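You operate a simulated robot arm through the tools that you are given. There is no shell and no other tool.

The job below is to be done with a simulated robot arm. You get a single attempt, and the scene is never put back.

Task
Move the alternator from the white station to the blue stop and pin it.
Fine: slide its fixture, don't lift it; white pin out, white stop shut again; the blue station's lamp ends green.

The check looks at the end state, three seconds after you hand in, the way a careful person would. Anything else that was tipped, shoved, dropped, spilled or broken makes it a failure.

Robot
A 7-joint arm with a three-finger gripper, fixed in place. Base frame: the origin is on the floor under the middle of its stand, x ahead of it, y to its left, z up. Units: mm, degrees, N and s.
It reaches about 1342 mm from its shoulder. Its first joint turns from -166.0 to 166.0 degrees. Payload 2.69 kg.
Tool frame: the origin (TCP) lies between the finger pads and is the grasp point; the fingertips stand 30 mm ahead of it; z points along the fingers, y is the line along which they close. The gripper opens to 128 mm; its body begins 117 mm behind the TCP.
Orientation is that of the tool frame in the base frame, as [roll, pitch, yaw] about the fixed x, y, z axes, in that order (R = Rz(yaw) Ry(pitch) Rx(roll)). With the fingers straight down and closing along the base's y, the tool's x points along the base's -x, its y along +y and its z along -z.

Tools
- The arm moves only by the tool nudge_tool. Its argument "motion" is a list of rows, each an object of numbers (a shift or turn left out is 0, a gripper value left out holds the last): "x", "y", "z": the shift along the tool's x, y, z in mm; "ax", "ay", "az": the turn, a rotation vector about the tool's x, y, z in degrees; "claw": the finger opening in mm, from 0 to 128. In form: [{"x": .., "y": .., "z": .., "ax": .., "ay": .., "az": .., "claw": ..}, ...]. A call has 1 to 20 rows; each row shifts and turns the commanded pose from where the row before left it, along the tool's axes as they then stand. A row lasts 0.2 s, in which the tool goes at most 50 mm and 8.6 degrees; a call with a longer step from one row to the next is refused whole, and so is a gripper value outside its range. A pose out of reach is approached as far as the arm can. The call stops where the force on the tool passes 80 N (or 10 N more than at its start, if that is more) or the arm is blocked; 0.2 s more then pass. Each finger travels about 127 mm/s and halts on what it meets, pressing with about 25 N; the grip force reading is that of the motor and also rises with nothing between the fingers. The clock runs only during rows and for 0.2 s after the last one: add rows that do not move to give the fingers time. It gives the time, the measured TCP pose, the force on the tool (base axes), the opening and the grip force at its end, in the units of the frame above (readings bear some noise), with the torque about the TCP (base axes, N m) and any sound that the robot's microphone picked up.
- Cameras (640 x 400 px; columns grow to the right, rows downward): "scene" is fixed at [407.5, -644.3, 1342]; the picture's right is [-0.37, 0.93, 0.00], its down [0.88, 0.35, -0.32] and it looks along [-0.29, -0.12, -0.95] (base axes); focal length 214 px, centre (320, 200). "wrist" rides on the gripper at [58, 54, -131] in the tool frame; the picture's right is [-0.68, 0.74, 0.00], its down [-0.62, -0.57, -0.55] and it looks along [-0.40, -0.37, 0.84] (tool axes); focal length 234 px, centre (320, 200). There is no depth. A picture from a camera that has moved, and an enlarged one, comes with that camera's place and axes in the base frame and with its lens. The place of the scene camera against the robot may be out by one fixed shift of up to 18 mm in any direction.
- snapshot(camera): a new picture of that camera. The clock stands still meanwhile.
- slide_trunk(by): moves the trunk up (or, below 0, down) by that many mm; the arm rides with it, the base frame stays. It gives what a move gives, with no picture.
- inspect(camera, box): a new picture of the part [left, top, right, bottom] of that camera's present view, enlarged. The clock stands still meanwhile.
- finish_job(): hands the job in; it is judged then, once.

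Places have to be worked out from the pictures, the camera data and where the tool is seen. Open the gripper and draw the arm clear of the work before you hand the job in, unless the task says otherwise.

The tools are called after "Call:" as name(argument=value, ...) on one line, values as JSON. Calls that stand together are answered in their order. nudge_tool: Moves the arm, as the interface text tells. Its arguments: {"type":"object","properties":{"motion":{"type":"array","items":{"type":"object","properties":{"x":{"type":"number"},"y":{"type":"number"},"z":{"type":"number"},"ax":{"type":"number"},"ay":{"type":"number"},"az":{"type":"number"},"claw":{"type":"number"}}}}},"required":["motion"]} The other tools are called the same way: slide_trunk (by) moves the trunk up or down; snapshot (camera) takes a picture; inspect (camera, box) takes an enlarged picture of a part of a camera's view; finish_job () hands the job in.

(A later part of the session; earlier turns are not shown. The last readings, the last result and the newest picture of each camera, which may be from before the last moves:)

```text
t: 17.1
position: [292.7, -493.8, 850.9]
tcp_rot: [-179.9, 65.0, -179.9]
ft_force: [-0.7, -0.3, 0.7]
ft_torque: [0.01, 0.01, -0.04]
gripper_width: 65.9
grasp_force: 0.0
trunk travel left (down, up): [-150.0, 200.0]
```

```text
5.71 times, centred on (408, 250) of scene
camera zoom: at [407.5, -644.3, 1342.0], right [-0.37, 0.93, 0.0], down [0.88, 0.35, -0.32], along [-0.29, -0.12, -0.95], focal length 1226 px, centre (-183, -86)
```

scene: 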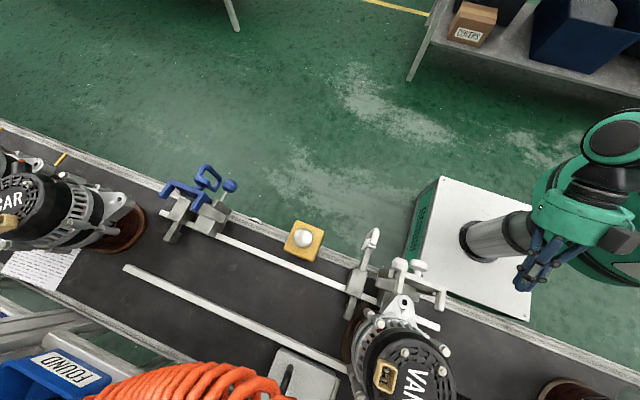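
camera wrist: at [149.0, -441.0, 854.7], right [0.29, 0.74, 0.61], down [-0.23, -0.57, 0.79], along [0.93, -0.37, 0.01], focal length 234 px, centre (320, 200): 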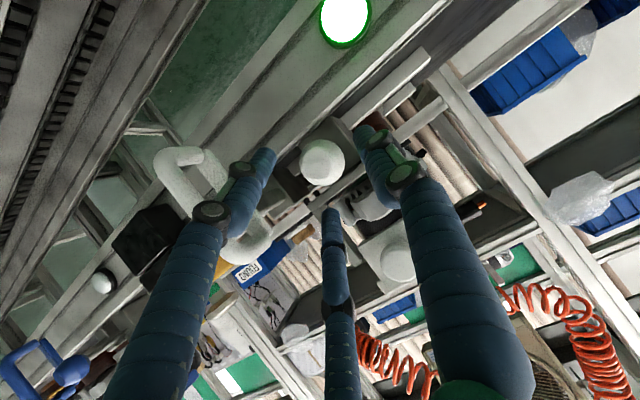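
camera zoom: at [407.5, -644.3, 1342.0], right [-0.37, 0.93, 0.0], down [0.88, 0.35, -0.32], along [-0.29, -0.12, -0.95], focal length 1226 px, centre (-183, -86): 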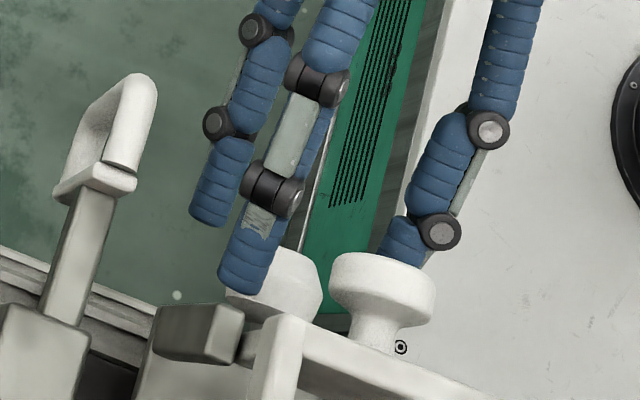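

The ball lies about (1.6, 4.2, 39) mm in the tool frame. I correct laterally, advance 28 mm, then close the fingers on it.

Call:
nudge_tool(motion=[{"x": 1.5, "y": 4}, {"z": 10}, {"z": 10}, {"z": 8}, {}])

Call:
inspect(camera="wrist", box=[240, 130, 400, 230])

Call:
inspect(camera="scene", box=[370, 225, 450, 285])

```text
t: 18.3
position: [315.7, -490.1, 840.0]
tcp_rot: [-179.4, 65.0, -179.4]
ft_force: [-15.6, -13.2, 27.0]
ft_torque: [-0.62, -1.17, -0.62]
gripper_width: 89.6
grasp_force: 15.1
trunk travel left (down, up): [-150.0, 200.0]
```

```text
4.00 times, centred on (320, 180) of wrist
camera zoom: at [173.1, -438.5, 843.6], right [0.29, 0.74, 0.61], down [-0.24, -0.56, 0.79], along [0.93, -0.37, 0.02], focal length 937 px, centre (320, 280)
```

zoom: 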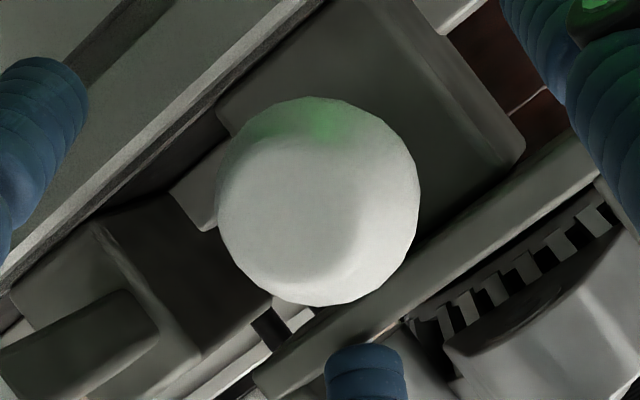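

```text
6.67 times, centred on (410, 255) of scene
camera zoom: at [407.5, -644.3, 1342.0], right [-0.37, 0.93, 0.0], down [0.88, 0.35, -0.32], along [-0.29, -0.12, -0.95], focal length 1430 px, centre (-280, -167)
```

zoom: 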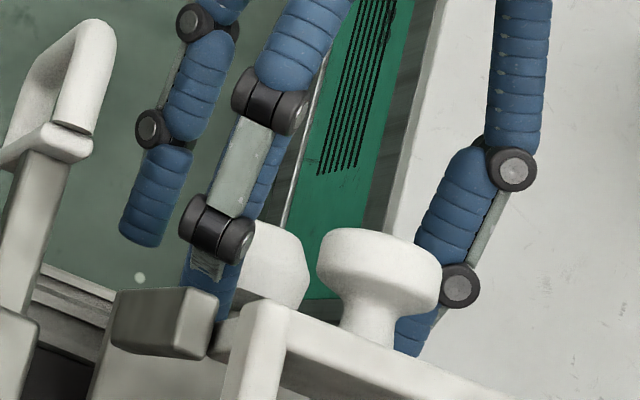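

The upper finger touched the grey crossbar (opening forced wider, 30 N). I back off immediately and level the gripper to 80° pitch so the upper finger no longer leads forward.

Call:
nudge_tool(motion=[{"z": -15}, {"z": -20}, {"z": -20}, {"ay": -7.5}, {"ay": -7.5}, {}])

Call:
snapshot(camera="wrist")

Call:
inspect(camera="wrist", box=[240, 100, 400, 200])

Call:
inspect(camera="scene", box=[360, 225, 456, 325])

```text
t: 19.7
position: [266.8, -490.0, 863.0]
tcp_rot: [-179.8, 80.0, -179.7]
ft_force: [0.5, 0.2, -0.5]
ft_torque: [-0.01, 0.0, 0.05]
gripper_width: 65.8
grasp_force: 0.1
trunk travel left (down, up): [-150.0, 200.0]
```

```text
taken
camera wrist: at [128.6, -436.9, 829.7], right [0.12, 0.74, 0.67], down [-0.43, -0.57, 0.7], along [0.89, -0.37, 0.25], focal length 234 px, centre (320, 200)
```

wrist: 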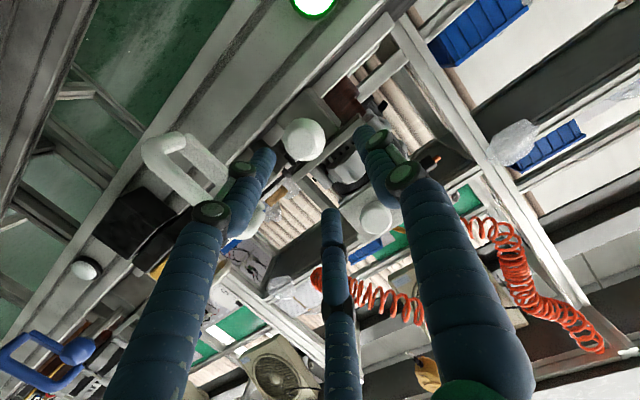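

```text
4.00 times, centred on (320, 150) of wrist
camera zoom: at [128.6, -436.9, 829.7], right [0.12, 0.74, 0.67], down [-0.43, -0.57, 0.7], along [0.89, -0.37, 0.25], focal length 937 px, centre (320, 400)
```

zoom: 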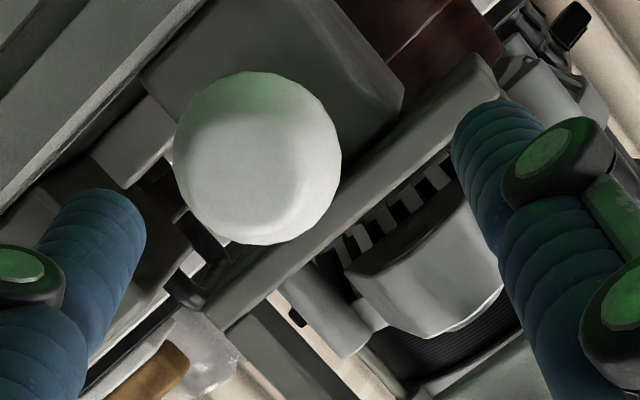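

```text
4.00 times, centred on (408, 275) of scene
camera zoom: at [407.5, -644.3, 1342.0], right [-0.37, 0.93, 0.0], down [0.88, 0.35, -0.32], along [-0.29, -0.12, -0.95], focal length 858 px, centre (-32, -100)
```

zoom: 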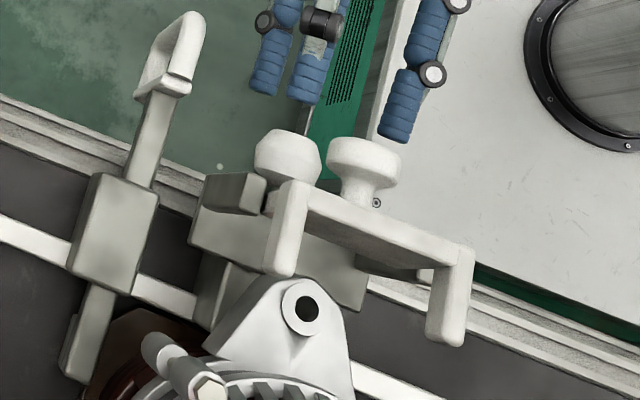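

Ball ≈(326,-490.5,834) again. I shift 18 mm along tool x and advance, leaving the ball ~12 mm ahead of the TCP, in two stages.

Call:
nudge_tool(motion=[{"x": 9}, {"x": 9.3}, {"z": 15}, {"z": 15}, {}])

Call:
inspect(camera="wrist", box=[240, 120, 400, 220])

Call:
inspect(camera="scene", box=[370, 225, 450, 285])

```text
t: 20.9
position: [293.5, -489.2, 840.4]
tcp_rot: [-179.8, 79.9, -179.8]
ft_force: [-0.9, 0.3, -0.7]
ft_torque: [-0.01, -0.05, -0.01]
gripper_width: 65.8
grasp_force: 0.1
trunk travel left (down, up): [-150.0, 200.0]
```

```text
4.00 times, centred on (320, 170) of wrist
camera zoom: at [155.7, -436.3, 806.4], right [0.12, 0.74, 0.67], down [-0.43, -0.57, 0.7], along [0.89, -0.37, 0.25], focal length 937 px, centre (320, 320)
```

zoom: 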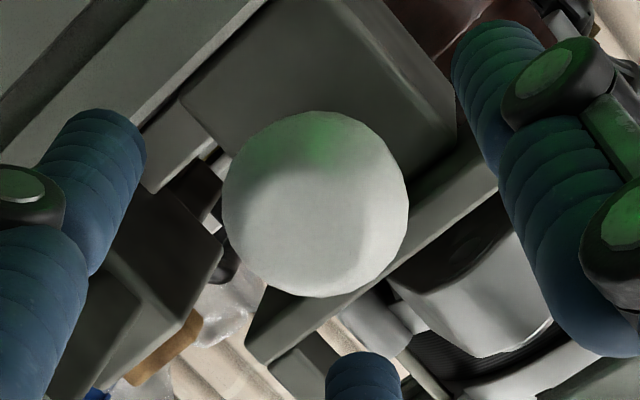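

```text
6.67 times, centred on (410, 255) of scene
camera zoom: at [407.5, -644.3, 1342.0], right [-0.37, 0.93, 0.0], down [0.88, 0.35, -0.32], along [-0.29, -0.12, -0.95], focal length 1430 px, centre (-280, -167)
```

zoom: 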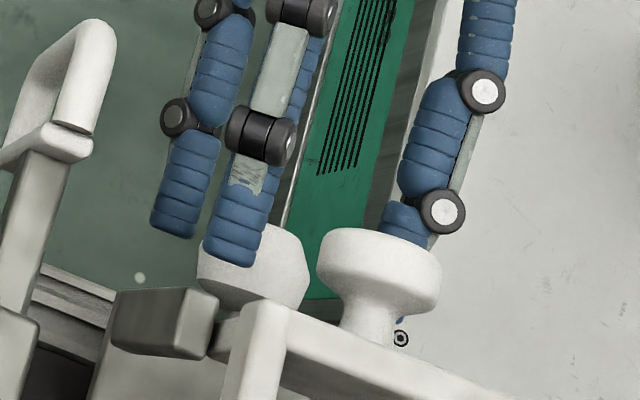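

Alignment is within 1 mm; ball ≈33 mm ahead. I advance 20 mm and close gently.

Call:
nudge_tool(motion=[{"z": 10}, {"z": 10}, {}])

Call:
nudge_tool(motion=[{"claw": 30}, {}, {}])

Call:
inspect(camera="wrist", box=[240, 130, 400, 230])

Call:
inspect(camera="scene", box=[370, 225, 450, 285])

```text
t: 21.7
position: [314.0, -488.8, 836.6]
tcp_rot: [-179.8, 79.9, -179.7]
ft_force: [-0.4, 1.3, 0.4]
ft_torque: [-0.02, -0.03, 0.0]
gripper_width: 66.0
grasp_force: 0.0
trunk travel left (down, up): [-150.0, 200.0]
```

```text
t: 22.5
position: [312.6, -488.6, 835.7]
tcp_rot: [179.8, 79.8, 180.0]
ft_force: [-14.3, -4.0, -5.0]
ft_torque: [0.05, -0.17, -0.51]
gripper_width: 33.1
grasp_force: 45.1
trunk travel left (down, up): [-150.0, 200.0]
```

```text
4.00 times, centred on (320, 180) of wrist
camera zoom: at [174.4, -436.6, 802.4], right [0.12, 0.74, 0.67], down [-0.43, -0.57, 0.7], along [0.89, -0.37, 0.25], focal length 937 px, centre (320, 280)
```

zoom: 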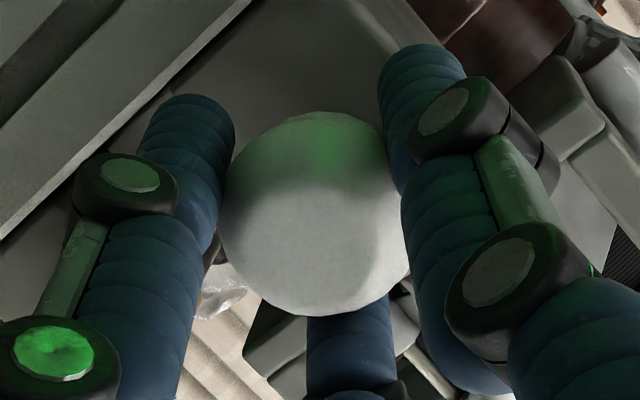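

```text
6.67 times, centred on (410, 255) of scene
camera zoom: at [407.5, -644.3, 1342.0], right [-0.37, 0.93, 0.0], down [0.88, 0.35, -0.32], along [-0.29, -0.12, -0.95], focal length 1430 px, centre (-280, -167)
```

zoom: 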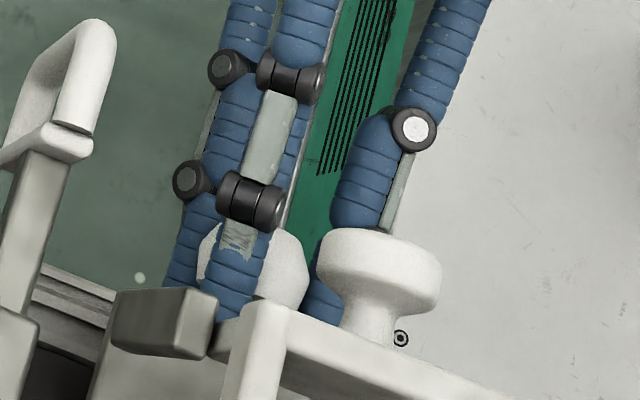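

The ball is held (33 mm, 45 N). I now pull straight along base −x in small steps, watching the force.

Call:
nudge_tool(motion=[{"claw": 22}, {"x": 0.52, "z": -2.95}, {"x": 0.52, "z": -2.95}, {"x": 0.52, "z": -2.95}, {}])

Call:
inspect(camera="wrist", box=[240, 130, 400, 230])

Call:
inspect(camera="scene", box=[370, 225, 450, 285])

```text
t: 23.7
position: [304.2, -489.9, 835.0]
tcp_rot: [-180.0, 79.8, -179.9]
ft_force: [0.2, -2.5, -7.8]
ft_torque: [-0.02, 0.01, -0.16]
gripper_width: 32.9
grasp_force: 44.8
trunk travel left (down, up): [-150.0, 200.0]
```

```text
4.00 times, centred on (320, 180) of wrist
camera zoom: at [165.5, -436.6, 802.4], right [0.12, 0.74, 0.67], down [-0.43, -0.57, 0.7], along [0.89, -0.37, 0.25], focal length 937 px, centre (320, 280)
```

zoom: 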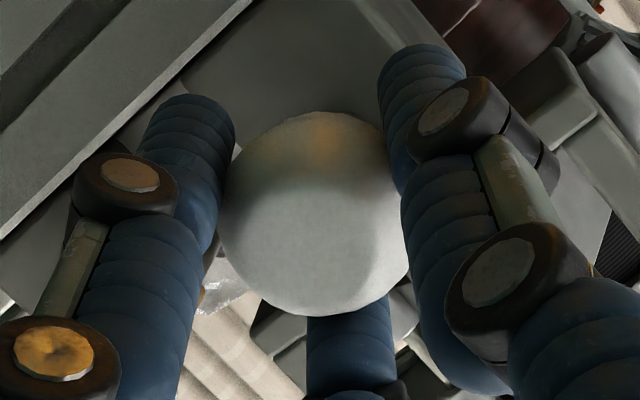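

```text
6.67 times, centred on (410, 255) of scene
camera zoom: at [407.5, -644.3, 1342.0], right [-0.37, 0.93, 0.0], down [0.88, 0.35, -0.32], along [-0.29, -0.12, -0.95], focal length 1430 px, centre (-280, -167)
```

zoom: 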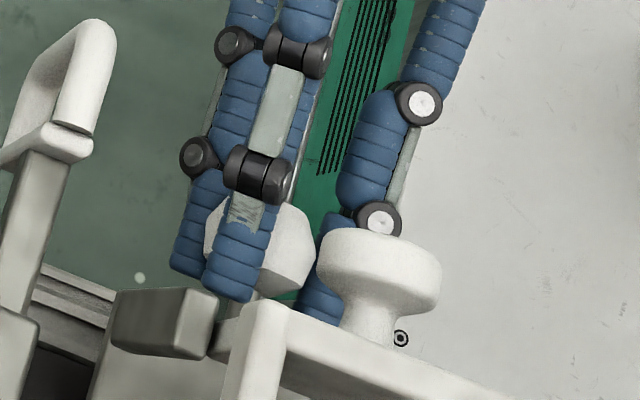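

The ball comes smoothly and the lamp has changed to amber. I continue pulling toward the blue pin's "out" position (~28 mm total).

Call:
nudge_tool(motion=[{"x": 0.52, "z": -2.95}, {"x": 0.52, "z": -2.95}, {"x": 0.52, "z": -2.95}, {"x": 0.52, "z": -2.95}, {"x": 0.52, "z": -2.95}, {}])

Call:
nudge_tool(motion=[{"x": 0.35, "z": -1.97}, {"x": 0.35, "z": -1.97}, {}])

Call:
inspect(camera="scene", box=[370, 225, 450, 285])

```text
t: 25.1
position: [287.2, -488.4, 836.1]
tcp_rot: [-179.9, 79.9, -179.8]
ft_force: [-1.6, -8.0, -8.2]
ft_torque: [-0.06, 0.07, -0.46]
gripper_width: 33.0
grasp_force: 44.8
trunk travel left (down, up): [-150.0, 200.0]
```

```text
t: 25.9
position: [284.1, -489.4, 836.4]
tcp_rot: [-179.8, 79.9, -179.7]
ft_force: [-1.2, -7.7, -4.3]
ft_torque: [0.03, -0.02, -0.01]
gripper_width: 32.8
grasp_force: 45.5
trunk travel left (down, up): [-150.0, 200.0]
```

```text
6.67 times, centred on (410, 255) of scene
camera zoom: at [407.5, -644.3, 1342.0], right [-0.37, 0.93, 0.0], down [0.88, 0.35, -0.32], along [-0.29, -0.12, -0.95], focal length 1430 px, centre (-280, -167)
```

zoom: 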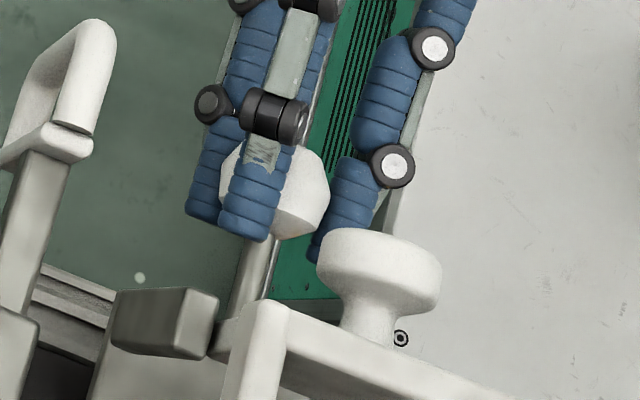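

Pulled 28.5 mm, ball now near x≈297, like the blue pin. I pull a few more mm gently to find the end of travel.

Call:
nudge_tool(motion=[{"x": 0.26, "z": -1.5}, {"x": 0.26, "z": -1.5}, {"x": 0.26, "z": -1.5}, {}, {}])

```text
t: 27.1
position: [280.6, -488.4, 836.2]
tcp_rot: [-179.7, 79.9, -179.6]
ft_force: [39.9, -8.6, 4.8]
ft_torque: [-0.01, -0.22, -0.05]
gripper_width: 33.2
grasp_force: 45.3
trunk travel left (down, up): [-150.0, 200.0]
```

End of travel reached (40 N). I relieve 2 mm, open the fingers and retreat straight back.

Call:
nudge_tool(motion=[{"x": -0.35, "z": 2}, {"claw": 70}, {}, {}, {"z": -15}, {"z": -20}, {"z": -20}])

Call:
snapshot(camera="wrist")

Call:
inspect(camera="scene", box=[360, 215, 456, 285])

```text
t: 28.7
position: [227.7, -489.3, 847.4]
tcp_rot: [-179.9, 79.9, -179.9]
ft_force: [0.2, 0.1, -0.7]
ft_torque: [0.0, 0.02, 0.0]
gripper_width: 70.3
grasp_force: 0.0
trunk travel left (down, up): [-150.0, 200.0]
```

```text
taken
camera wrist: at [89.5, -437.3, 813.3], right [0.12, 0.74, 0.67], down [-0.43, -0.57, 0.7], along [0.89, -0.37, 0.25], focal length 234 px, centre (320, 200)
```

wrist: 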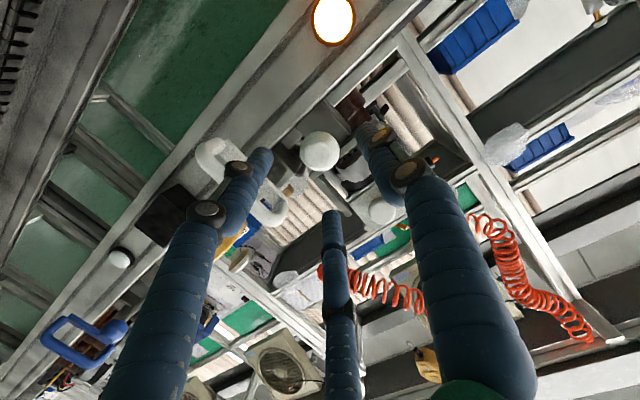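

```text
5.71 times, centred on (408, 250) of scene
camera zoom: at [407.5, -644.3, 1342.0], right [-0.37, 0.93, 0.0], down [0.88, 0.35, -0.32], along [-0.29, -0.12, -0.95], focal length 1226 px, centre (-183, -86)
```

zoom: 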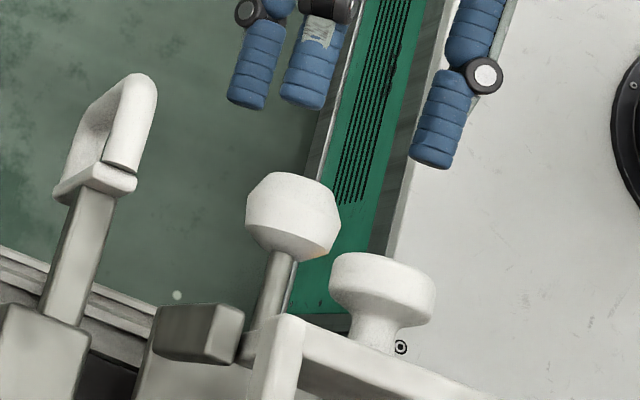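

The pin stays out and the lamp shows amber. Now I look at the white loop handle (stop).

Call:
inspect(camera="wrist", box=[160, 120, 320, 240])

Call:
nudge_tool(motion=[{"y": -35, "claw": 100}, {"y": -38}, {}])

Call:
snapshot(camera="wrist")

Call:
inspect(camera="wrist", box=[220, 100, 420, 225])

```text
3.33 times, centred on (240, 180) of wrist
camera zoom: at [89.5, -437.3, 813.3], right [0.12, 0.74, 0.67], down [-0.43, -0.57, 0.7], along [0.89, -0.37, 0.25], focal length 781 px, centre (587, 267)
```

zoom: 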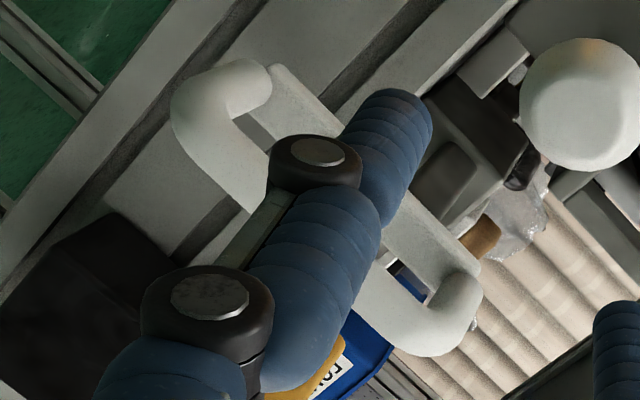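

```text
t: 29.5
position: [228.8, -564.4, 848.3]
tcp_rot: [-180.0, 79.8, -180.0]
ft_force: [0.5, 0.0, 0.3]
ft_torque: [0.02, -0.06, 0.07]
gripper_width: 99.9
grasp_force: 0.0
trunk travel left (down, up): [-150.0, 200.0]
```

```text
taken
camera wrist: at [90.6, -511.9, 814.0], right [0.12, 0.74, 0.67], down [-0.43, -0.57, 0.7], along [0.89, -0.37, 0.25], focal length 234 px, centre (320, 200)
```

wrist: 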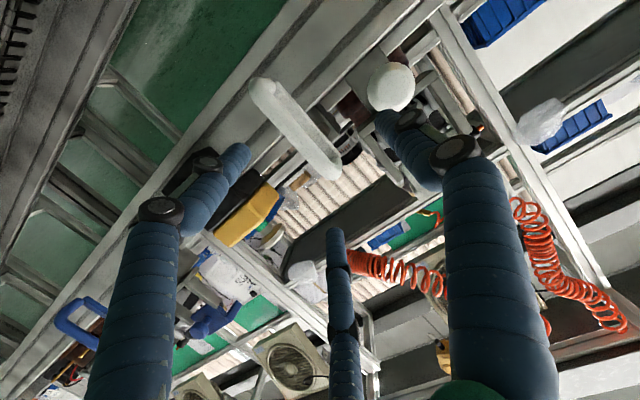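

```text
3.20 times, centred on (320, 162) of wrist
camera zoom: at [90.6, -511.9, 814.0], right [0.12, 0.74, 0.67], down [-0.43, -0.57, 0.7], along [0.89, -0.37, 0.25], focal length 749 px, centre (320, 320)
```

zoom: 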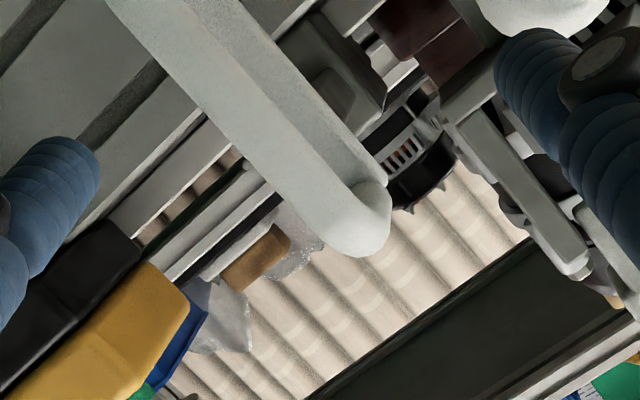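

Loop's outer bar is vertical, centred near (287,-565.5,810), ~85 mm tall. I narrow the fingers to 50 mm (to clear the pulled-out pin ball) and move in front of the bar.

Call:
nudge_tool(motion=[{"claw": 50}, {"x": 13, "y": -0.5}, {"x": 13, "y": -0.6}, {"z": 15}, {"z": 15}, {}])

Call:
snapshot(camera="wrist")

Call:
inspect(camera="wrist", box=[240, 110, 400, 210])

Call:
inspect(camera="scene", box=[330, 205, 426, 275])

```text
t: 30.9
position: [253.2, -563.2, 813.1]
tcp_rot: [-179.9, 80.0, -179.8]
ft_force: [-0.1, 0.4, -0.2]
ft_torque: [0.01, -0.03, -0.01]
gripper_width: 50.0
grasp_force: 0.0
trunk travel left (down, up): [-150.0, 200.0]
```

```text
taken
camera wrist: at [114.4, -510.9, 780.6], right [0.12, 0.74, 0.67], down [-0.43, -0.57, 0.7], along [0.89, -0.37, 0.25], focal length 234 px, centre (320, 200)
```

wrist: 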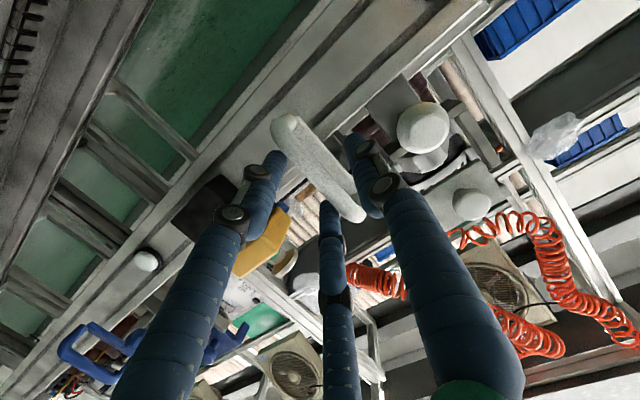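

```text
4.00 times, centred on (320, 160) of wrist
camera zoom: at [114.4, -510.9, 780.6], right [0.12, 0.74, 0.67], down [-0.43, -0.57, 0.7], along [0.89, -0.37, 0.25], focal length 937 px, centre (320, 360)
```

zoom: 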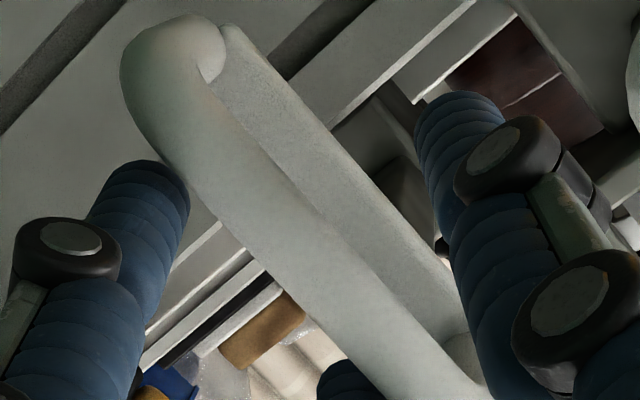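

```text
5.71 times, centred on (378, 240) of scene
camera zoom: at [407.5, -644.3, 1342.0], right [-0.37, 0.93, 0.0], down [0.88, 0.35, -0.32], along [-0.29, -0.12, -0.95], focal length 1226 px, centre (-11, -29)
```

zoom: 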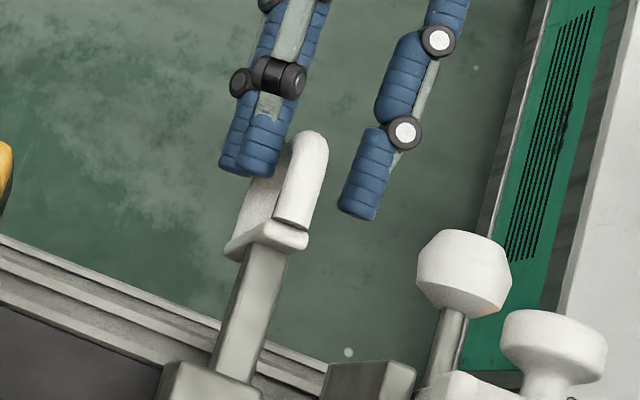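

The bar sits ~2.5 mm to −y of the tool axis, about 34 mm ahead. I correct and advance 27 mm, then close on it.

Call:
nudge_tool(motion=[{"y": -2.5}, {"z": 9}, {"z": 9}, {"z": 9}, {}])

Call:
inspect(camera="scene", box=[330, 205, 426, 275])

```text
t: 32.1
position: [279.7, -565.3, 809.3]
tcp_rot: [-179.9, 79.9, -179.8]
ft_force: [-1.0, -1.4, -0.4]
ft_torque: [0.0, 0.0, 0.01]
gripper_width: 50.1
grasp_force: 0.1
trunk travel left (down, up): [-150.0, 200.0]
```

```text
5.71 times, centred on (378, 240) of scene
camera zoom: at [407.5, -644.3, 1342.0], right [-0.37, 0.93, 0.0], down [0.88, 0.35, -0.32], along [-0.29, -0.12, -0.95], focal length 1226 px, centre (-11, -29)
```

zoom: 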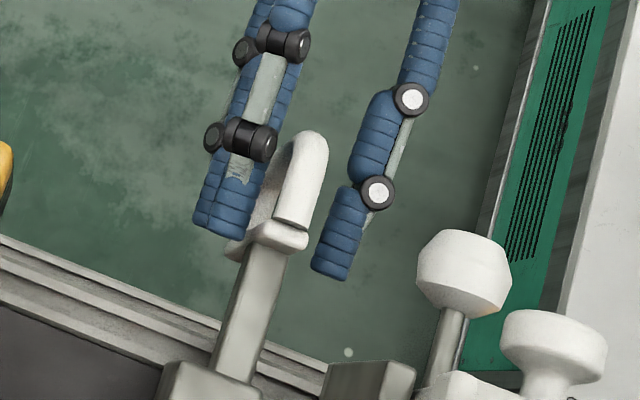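

Well placed around the loop with no contact. I close and then test-pull in −x.

Call:
nudge_tool(motion=[{"claw": 10}, {}, {}, {}])

Call:
inspect(camera="scene", box=[330, 205, 426, 275])

```text
t: 33.1
position: [279.0, -568.0, 810.2]
tcp_rot: [-178.9, 80.0, -179.0]
ft_force: [2.5, -22.8, 15.0]
ft_torque: [0.12, -0.12, -0.67]
gripper_width: 28.2
grasp_force: 45.1
trunk travel left (down, up): [-150.0, 200.0]
```

```text
5.71 times, centred on (378, 240) of scene
camera zoom: at [407.5, -644.3, 1342.0], right [-0.37, 0.93, 0.0], down [0.88, 0.35, -0.32], along [-0.29, -0.12, -0.95], focal length 1226 px, centre (-11, -29)
```

zoom: 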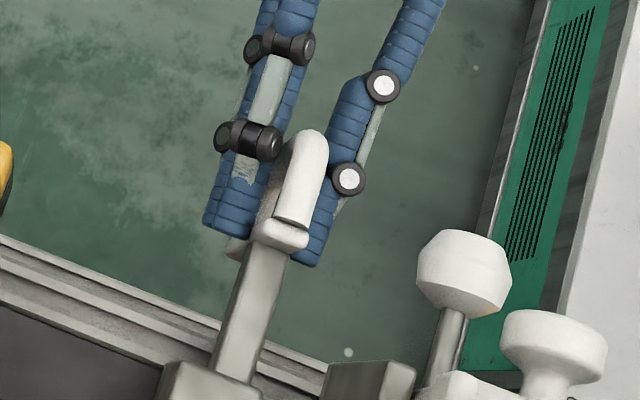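

Gripped with some sideways load, so I ease −1.5 mm in y and then pull along −x.

Call:
nudge_tool(motion=[{"y": -1.5}, {"x": 0.52, "z": -2.95}, {"x": 0.52, "z": -2.95}, {"x": 0.52, "z": -2.95}, {"x": 0.52, "z": -2.95}, {}])

Call:
inspect(camera="scene", box=[320, 205, 420, 325])

```text
t: 34.5
position: [265.6, -567.7, 810.9]
tcp_rot: [-179.4, 80.0, -179.4]
ft_force: [-0.2, -25.3, 26.5]
ft_torque: [0.04, -0.82, -0.66]
gripper_width: 28.3
grasp_force: 44.1
trunk travel left (down, up): [-150.0, 200.0]
```

```text
3.33 times, centred on (370, 265) of scene
camera zoom: at [407.5, -644.3, 1342.0], right [-0.37, 0.93, 0.0], down [0.88, 0.35, -0.32], along [-0.29, -0.12, -0.95], focal length 715 px, centre (153, -17)
```

zoom: 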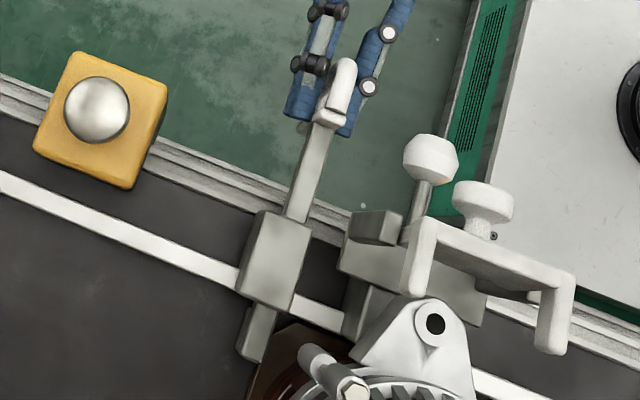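

The stop bar slides with the tool. I continue pulling, checking the load each few steps.

Call:
nudge_tool(motion=[{"x": 0.52, "z": -2.95}, {"x": 0.52, "z": -2.95}, {"x": 0.52, "z": -2.95}, {"x": 0.52, "z": -2.95}, {"x": 0.52, "z": -2.95}, {"x": 0.52, "z": -2.95}, {}])

Call:
inspect(camera="scene", box=[320, 205, 420, 325])

```text
t: 36.1
position: [246.7, -568.9, 810.2]
tcp_rot: [-179.9, 80.0, -179.8]
ft_force: [0.2, -39.5, 8.7]
ft_torque: [-0.24, 0.19, -1.03]
gripper_width: 28.5
grasp_force: 45.3
trunk travel left (down, up): [-150.0, 200.0]
```

```text
3.33 times, centred on (370, 265) of scene
camera zoom: at [407.5, -644.3, 1342.0], right [-0.37, 0.93, 0.0], down [0.88, 0.35, -0.32], along [-0.29, -0.12, -0.95], focal length 715 px, centre (153, -17)
```

zoom: 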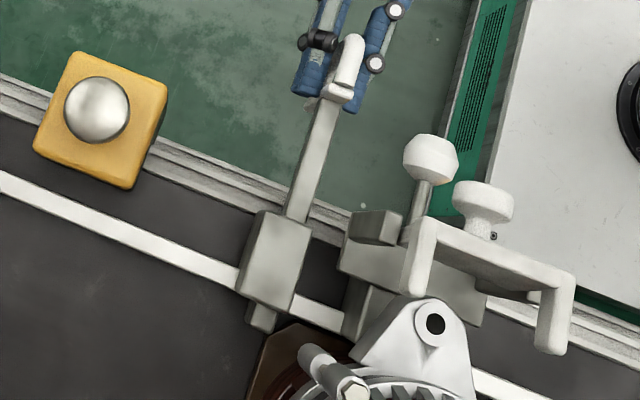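

Nearly withdrawn. I relieve the sideways load with −2 mm y and continue pulling until the bar end is inside its block or travel ends.

Call:
nudge_tool(motion=[{"y": -1}, {"y": -1}, {"x": 0.52, "z": -2.95}, {"x": 0.52, "z": -2.95}, {"x": 0.52, "z": -2.95}, {}])

Call:
inspect(camera="scene", box=[320, 205, 420, 325])

```text
t: 37.5
position: [239.0, -566.6, 809.4]
tcp_rot: [-179.6, 80.0, -179.5]
ft_force: [0.8, -26.3, 25.0]
ft_torque: [-0.02, -0.89, -0.66]
gripper_width: 28.3
grasp_force: 44.7
trunk travel left (down, up): [-150.0, 200.0]
```

```text
3.33 times, centred on (370, 265) of scene
camera zoom: at [407.5, -644.3, 1342.0], right [-0.37, 0.93, 0.0], down [0.88, 0.35, -0.32], along [-0.29, -0.12, -0.95], focal length 715 px, centre (153, -17)
```

zoom: 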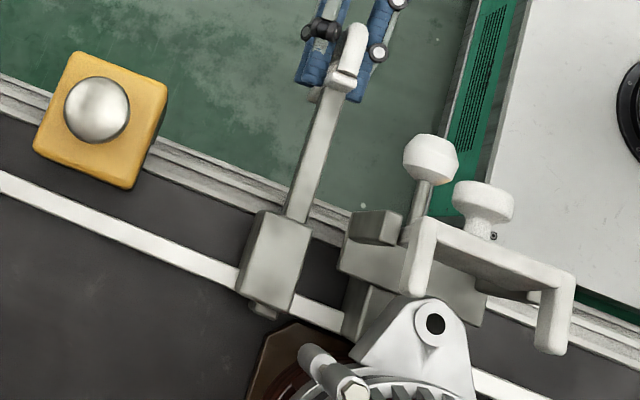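

Pulled 40 mm; the end is almost flush with the block. I continue a few more mm to find the end of travel.

Call:
nudge_tool(motion=[{"x": 0.52, "z": -2.95}, {"x": 0.52, "z": -2.95}, {"x": 0.52, "z": -2.95}, {}, {}])

Call:
inspect(camera="scene", box=[320, 205, 420, 325])

```text
t: 38.7
position: [229.2, -568.3, 810.2]
tcp_rot: [179.9, 79.9, 180.0]
ft_force: [13.2, -20.9, 11.1]
ft_torque: [-0.25, -0.75, -0.57]
gripper_width: 28.1
grasp_force: 45.0
trunk travel left (down, up): [-150.0, 200.0]
```

```text
3.33 times, centred on (370, 265) of scene
camera zoom: at [407.5, -644.3, 1342.0], right [-0.37, 0.93, 0.0], down [0.88, 0.35, -0.32], along [-0.29, -0.12, -0.95], focal length 715 px, centre (153, -17)
```

zoom: 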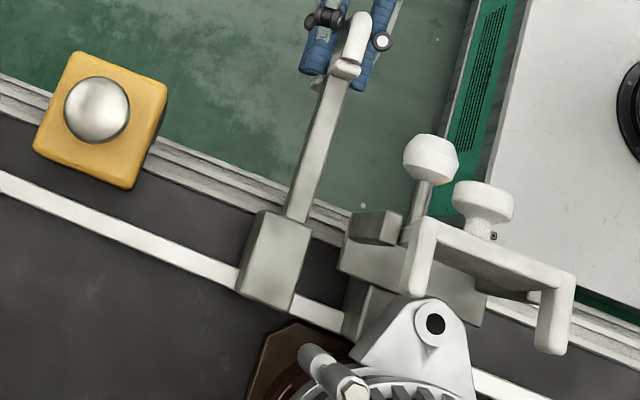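

The bar end has disappeared inside the block (50 mm pulled, force rising a bit). One more small pull to confirm the end stop.

Call:
nudge_tool(motion=[{"x": 0.26, "z": -1.5}, {"x": 0.26, "z": -1.5}, {}, {}])

Call:
inspect(camera="scene", box=[320, 245, 400, 325])

```text
t: 39.7
position: [227.8, -567.6, 809.5]
tcp_rot: [-179.8, 79.9, -179.6]
ft_force: [46.3, -18.4, 20.5]
ft_torque: [0.0, -0.88, -0.72]
gripper_width: 28.4
grasp_force: 44.8
trunk travel left (down, up): [-150.0, 200.0]
```

```text
5.00 times, centred on (360, 285) of scene
camera zoom: at [407.5, -644.3, 1342.0], right [-0.37, 0.93, 0.0], down [0.88, 0.35, -0.32], along [-0.29, -0.12, -0.95], focal length 1072 px, centre (120, -225)
```

zoom: 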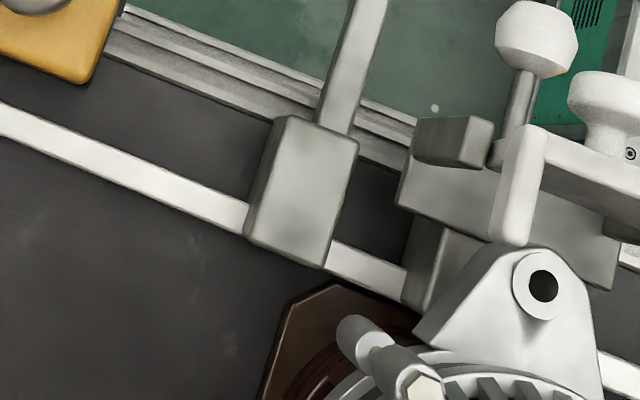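

The stop is fully open (end stop felt at 46 N). I relieve, open the fingers slightly and retreat straight back.

Call:
nudge_tool(motion=[{"x": -0.3, "z": 1.7}, {"claw": 52}, {}, {}, {"z": -15}, {"z": -20}, {"z": -20}, {}])

Call:
inspect(camera="scene", box=[320, 205, 450, 325])

Call:
snapshot(camera="wrist")

Call:
inspect(camera="scene", box=[80, 330, 380, 400])

```text
t: 41.5
position: [176.4, -567.6, 820.6]
tcp_rot: [-179.9, 79.9, -179.8]
ft_force: [0.2, 0.1, -0.3]
ft_torque: [0.0, 0.02, 0.01]
gripper_width: 52.1
grasp_force: 0.1
trunk travel left (down, up): [-150.0, 200.0]
```

```text
3.33 times, centred on (385, 265) of scene
camera zoom: at [407.5, -644.3, 1342.0], right [-0.37, 0.93, 0.0], down [0.88, 0.35, -0.32], along [-0.29, -0.12, -0.95], focal length 715 px, centre (103, -17)
```

zoom: 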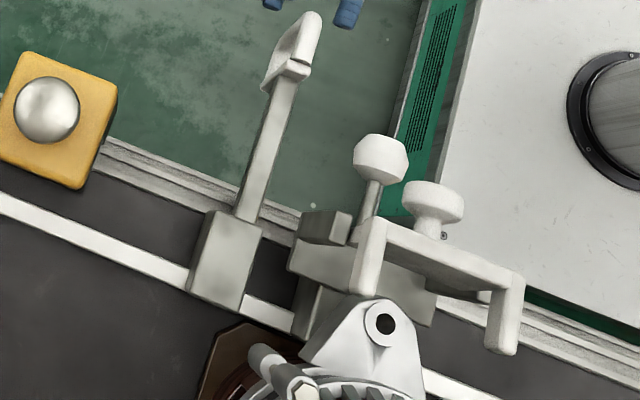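

```text
taken
camera wrist: at [38.4, -515.5, 787.4], right [0.12, 0.74, 0.67], down [-0.43, -0.57, 0.7], along [0.89, -0.37, 0.25], focal length 234 px, centre (320, 200)
```

wrist: 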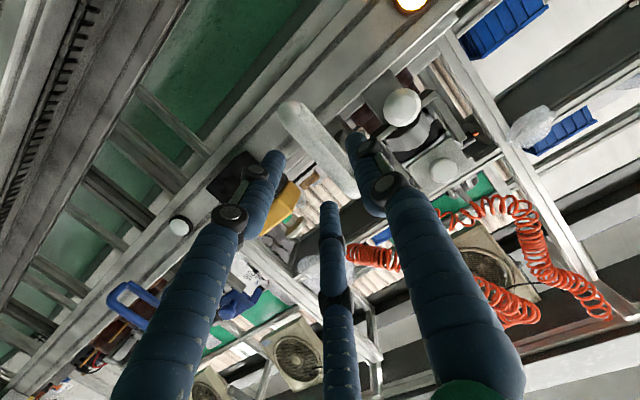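

```text
2.13 times, centred on (230, 365) of scene
camera zoom: at [407.5, -644.3, 1342.0], right [-0.37, 0.93, 0.0], down [0.88, 0.35, -0.32], along [-0.29, -0.12, -0.95], focal length 458 px, centre (512, -152)
```

zoom: 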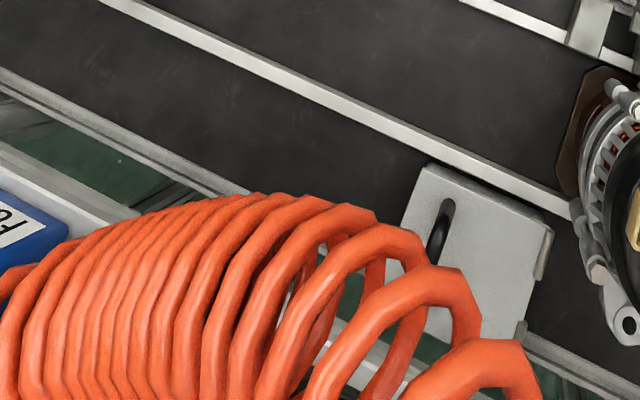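

Both white elements are open now. A coiled orange hose seems to hang above the track, so I back away and raise the tool to map where it is before planning the push.

Call:
nudge_tool(motion=[{"x": -30, "z": -30, "claw": 128}, {"x": -30, "z": -30}, {"x": -35, "z": -15}, {"x": -35, "z": -15}, {"x": -40}, {"ay": 7.5}, {"ay": 7.5}])

Call:
snapshot(camera="wrist")

Call:
snapshot(camera="scene")

```text
t: 43.1
position: [117.4, -567.9, 1004.2]
tcp_rot: [179.9, 64.8, -179.9]
ft_force: [0.7, -0.2, -1.2]
ft_torque: [0.0, 0.0, 0.03]
gripper_width: 127.9
grasp_force: 0.1
trunk travel left (down, up): [-150.0, 200.0]
```

```text
taken
camera wrist: at [-25.3, -515.5, 1007.8], right [0.29, 0.74, 0.61], down [-0.23, -0.57, 0.79], along [0.93, -0.37, 0.01], focal length 234 px, centre (320, 200)
```

wrist: 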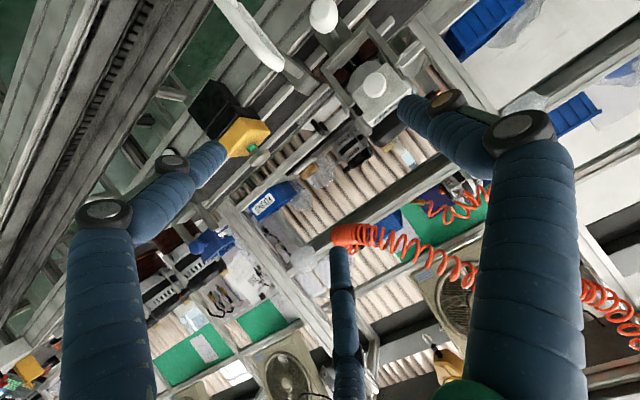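

```text
taken
```

scene: 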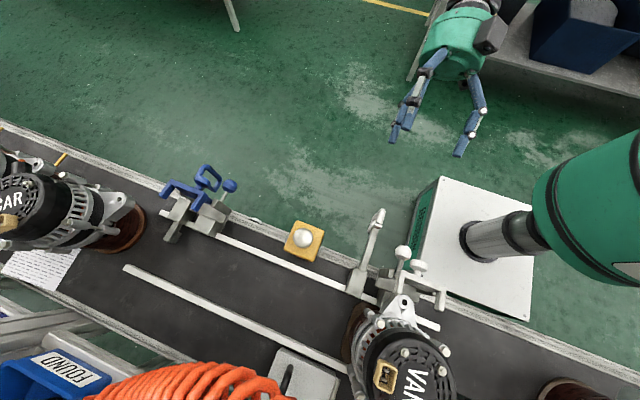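

Call:
inspect(camera="wrist", box=[310, 180, 510, 305])

Call:
inspect(camera="wrist", box=[560, 240, 640, 360])

Call:
inspect(camera="scene", box=[240, 320, 480, 400])

```text
3.20 times, centred on (410, 242) of wrist
camera zoom: at [-25.3, -515.5, 1007.8], right [0.29, 0.74, 0.61], down [-0.23, -0.57, 0.79], along [0.93, -0.37, 0.01], focal length 749 px, centre (32, 64)
```

zoom: 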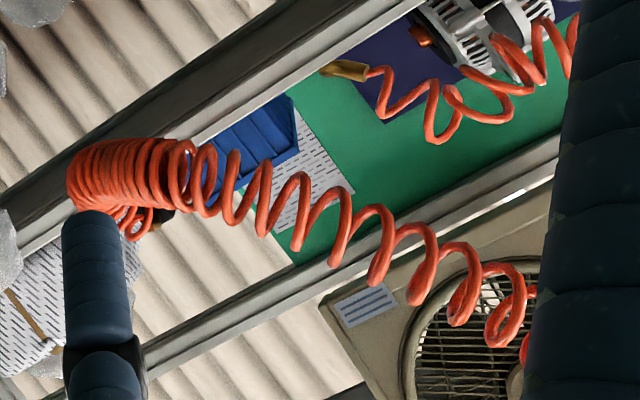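

```text
3.33 times, centred on (600, 300) of wrist
camera zoom: at [-25.3, -515.5, 1007.8], right [0.29, 0.74, 0.61], down [-0.23, -0.57, 0.79], along [0.93, -0.37, 0.01], focal length 781 px, centre (-613, -133)
```

zoom: 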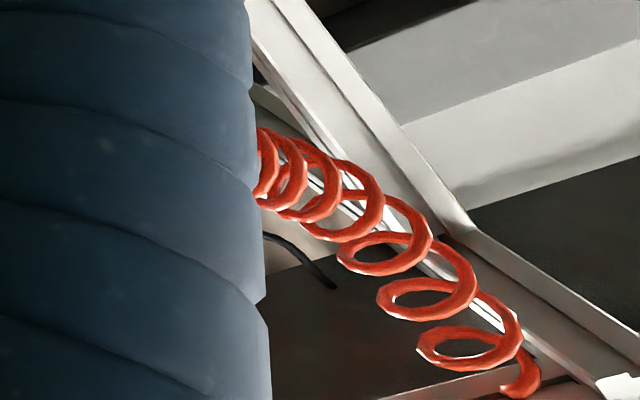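

```text
2.67 times, centred on (360, 360) of scene
camera zoom: at [407.5, -644.3, 1342.0], right [-0.37, 0.93, 0.0], down [0.88, 0.35, -0.32], along [-0.29, -0.12, -0.95], focal length 572 px, centre (213, -227)
```

zoom: 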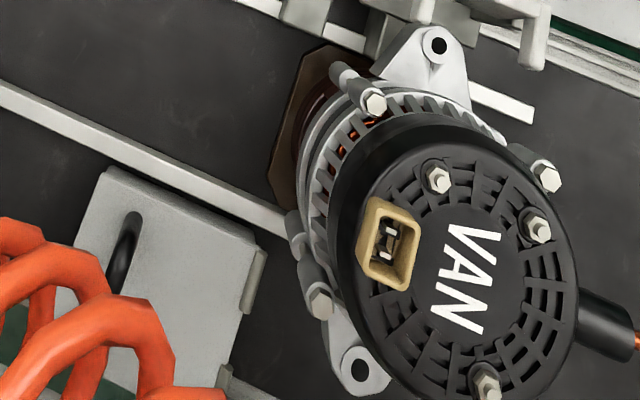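

The coil hangs above the track, with a compact low end and a stretch rising toward the camera. I take a second view from 190 mm further along −y to triangulate it properly.

Call:
nudge_tool(motion=[{"y": -47.5}, {"y": -47.5}, {"y": -47.5}, {"y": -47.5}, {}])

Call:
snapshot(camera="wrist")

Call:
inspect(camera="wrist", box=[350, 120, 590, 270])

Call:
inspect(camera="wrist", box=[400, 0, 640, 150])

```text
t: 44.3
position: [118.4, -762.1, 1004.5]
tcp_rot: [179.9, 64.9, -179.9]
ft_force: [0.9, 0.2, -0.9]
ft_torque: [0.01, -0.07, 0.0]
gripper_width: 127.9
grasp_force: 0.2
trunk travel left (down, up): [-150.0, 200.0]
```

```text
taken
camera wrist: at [-24.5, -709.6, 1007.8], right [0.29, 0.74, 0.61], down [-0.24, -0.57, 0.79], along [0.93, -0.37, 0.01], focal length 234 px, centre (320, 200)
```

wrist: 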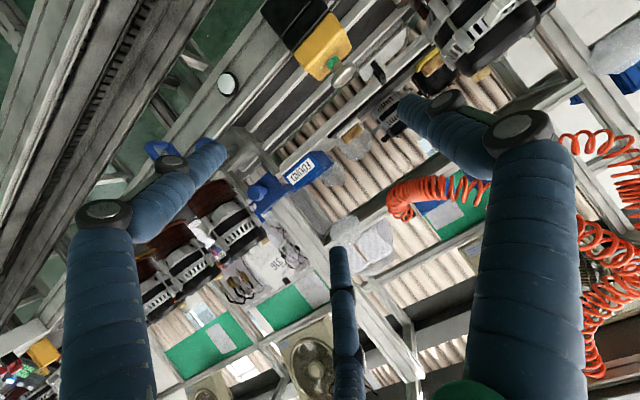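

```text
2.67 times, centred on (470, 195) of wrist
camera zoom: at [-24.5, -709.6, 1007.8], right [0.29, 0.74, 0.61], down [-0.24, -0.57, 0.79], along [0.93, -0.37, 0.01], focal length 624 px, centre (-80, 213)
```

zoom: 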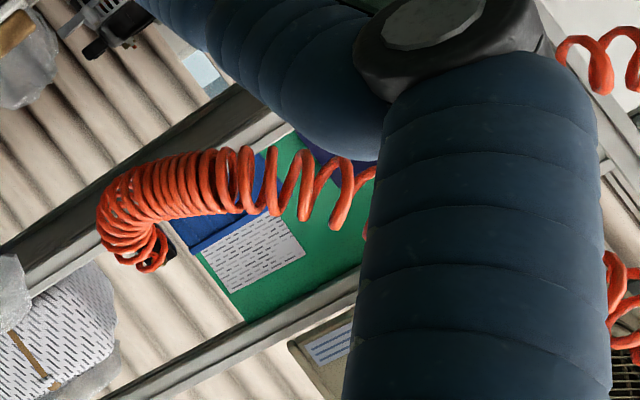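

```text
2.67 times, centred on (520, 75) of wrist
camera zoom: at [-24.5, -709.6, 1007.8], right [0.29, 0.74, 0.61], down [-0.24, -0.57, 0.79], along [0.93, -0.37, 0.01], focal length 624 px, centre (-213, 533)
```

zoom: 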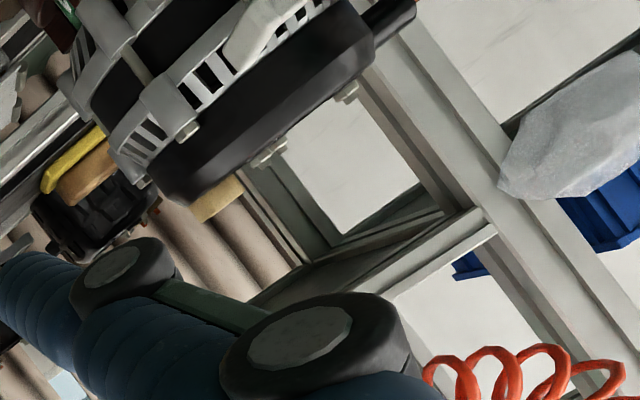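

The hose's coil runs from ≈(604,-791,1135) up through (508,-647,1188) and climbs away, so the pushing hand should lean toward the robot (−x) and trail behind (+y). I move to a clear spot, close the fingers and turn the tool downward with the camera toward +y.

Call:
nudge_tool(motion=[{"x": -16, "y": 39, "z": -3, "claw": 0}, {"x": -16, "y": 39, "z": -3}, {"x": -16, "y": 39, "z": -3}, {"x": -16, "y": 39, "z": -3}, {"x": -16, "y": 39, "z": -3}, {"x": -16, "y": 39, "z": -3}, {"x": -16, "y": 39, "z": -3}, {"x": -16, "y": 39, "z": -3}, {"ay": 8.1}, {"ay": 8.1}, {"ay": 8.1}, {"ay": 8.1}, {"ay": 8.1}, {"ay": 8.1}, {"ay": 8.1}, {"ay": 8.1}])

Call:
snapshot(camera="scene")

```text
t: 47.7
position: [148.1, -445.9, 1130.3]
tcp_rot: [-179.9, 0.1, -179.9]
ft_force: [-1.0, 1.0, 0.4]
ft_torque: [0.01, -0.05, 0.0]
gripper_width: 2.0
grasp_force: 24.8
trunk travel left (down, up): [-150.0, 200.0]
```

```text
taken
```

scene: 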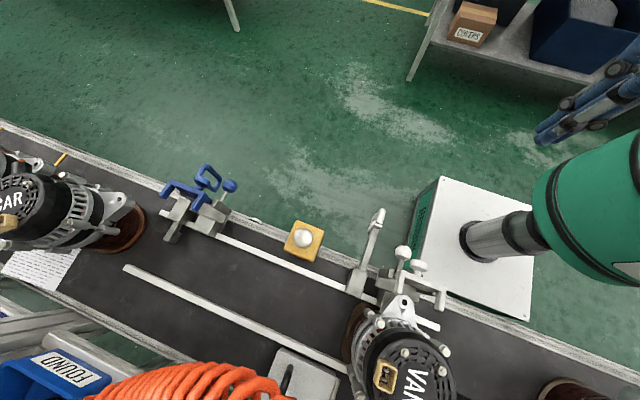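

Orientation is straight down at (148,-446,1130). I roll the tool 47° so the camera will trail on the +y side, then travel over to the +y side of the alternator at z 1130.

Call:
nudge_tool(motion=[{"az": 7.83}, {"az": 7.83}, {"az": 7.83}, {"az": 7.83}, {"az": 7.83}, {"az": 7.83}])

Call:
nudge_tool(motion=[{"x": -17.9, "y": 36.5}, {"x": -17.9, "y": 36.5}, {"x": -17.9, "y": 36.5}, {"x": -17.9, "y": 36.5}, {"x": -17.9, "y": 36.5}])

Call:
snapshot(camera="scene")

Call:
snapshot(camera="wrist")

```text
t: 49.1
position: [149.5, -446.3, 1129.6]
tcp_rot: [179.9, 0.0, 133.0]
ft_force: [-0.2, -0.3, -0.1]
ft_torque: [0.01, -0.01, 0.0]
gripper_width: 2.1
grasp_force: 24.8
trunk travel left (down, up): [-150.0, 200.0]
```

```text
t: 50.3
position: [340.5, -386.5, 1129.4]
tcp_rot: [179.9, 0.1, 133.2]
ft_force: [0.4, 0.2, 0.1]
ft_torque: [0.01, -0.03, -0.03]
gripper_width: 2.0
grasp_force: 25.0
trunk travel left (down, up): [-150.0, 200.0]
```

```text
taken
```

scene: 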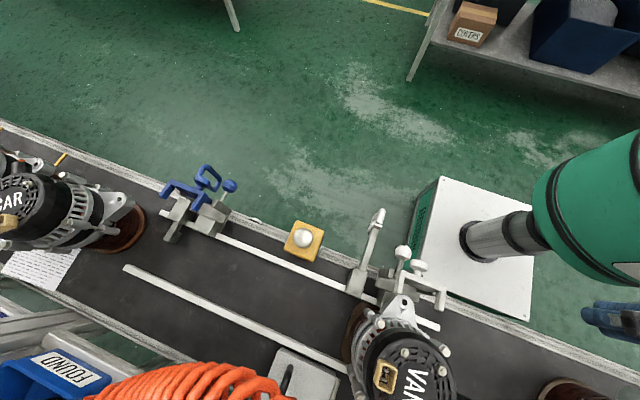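

```text
taken
camera wrist: at [341.2, -308.2, 1261.4], right [1.0, 0.01, 0.0], down [0.01, -0.84, 0.55], along [0.01, -0.55, -0.84], focal length 234 px, centre (320, 200)
```

wrist: 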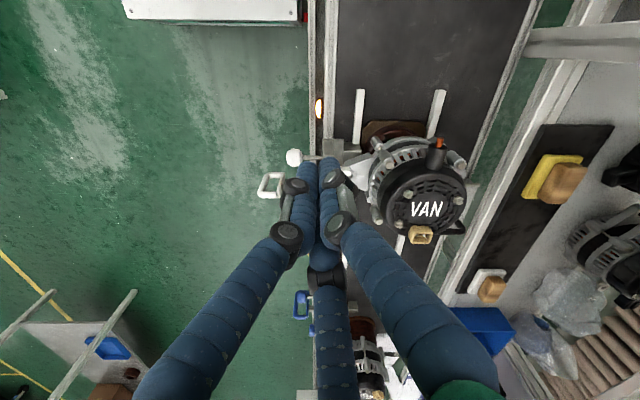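

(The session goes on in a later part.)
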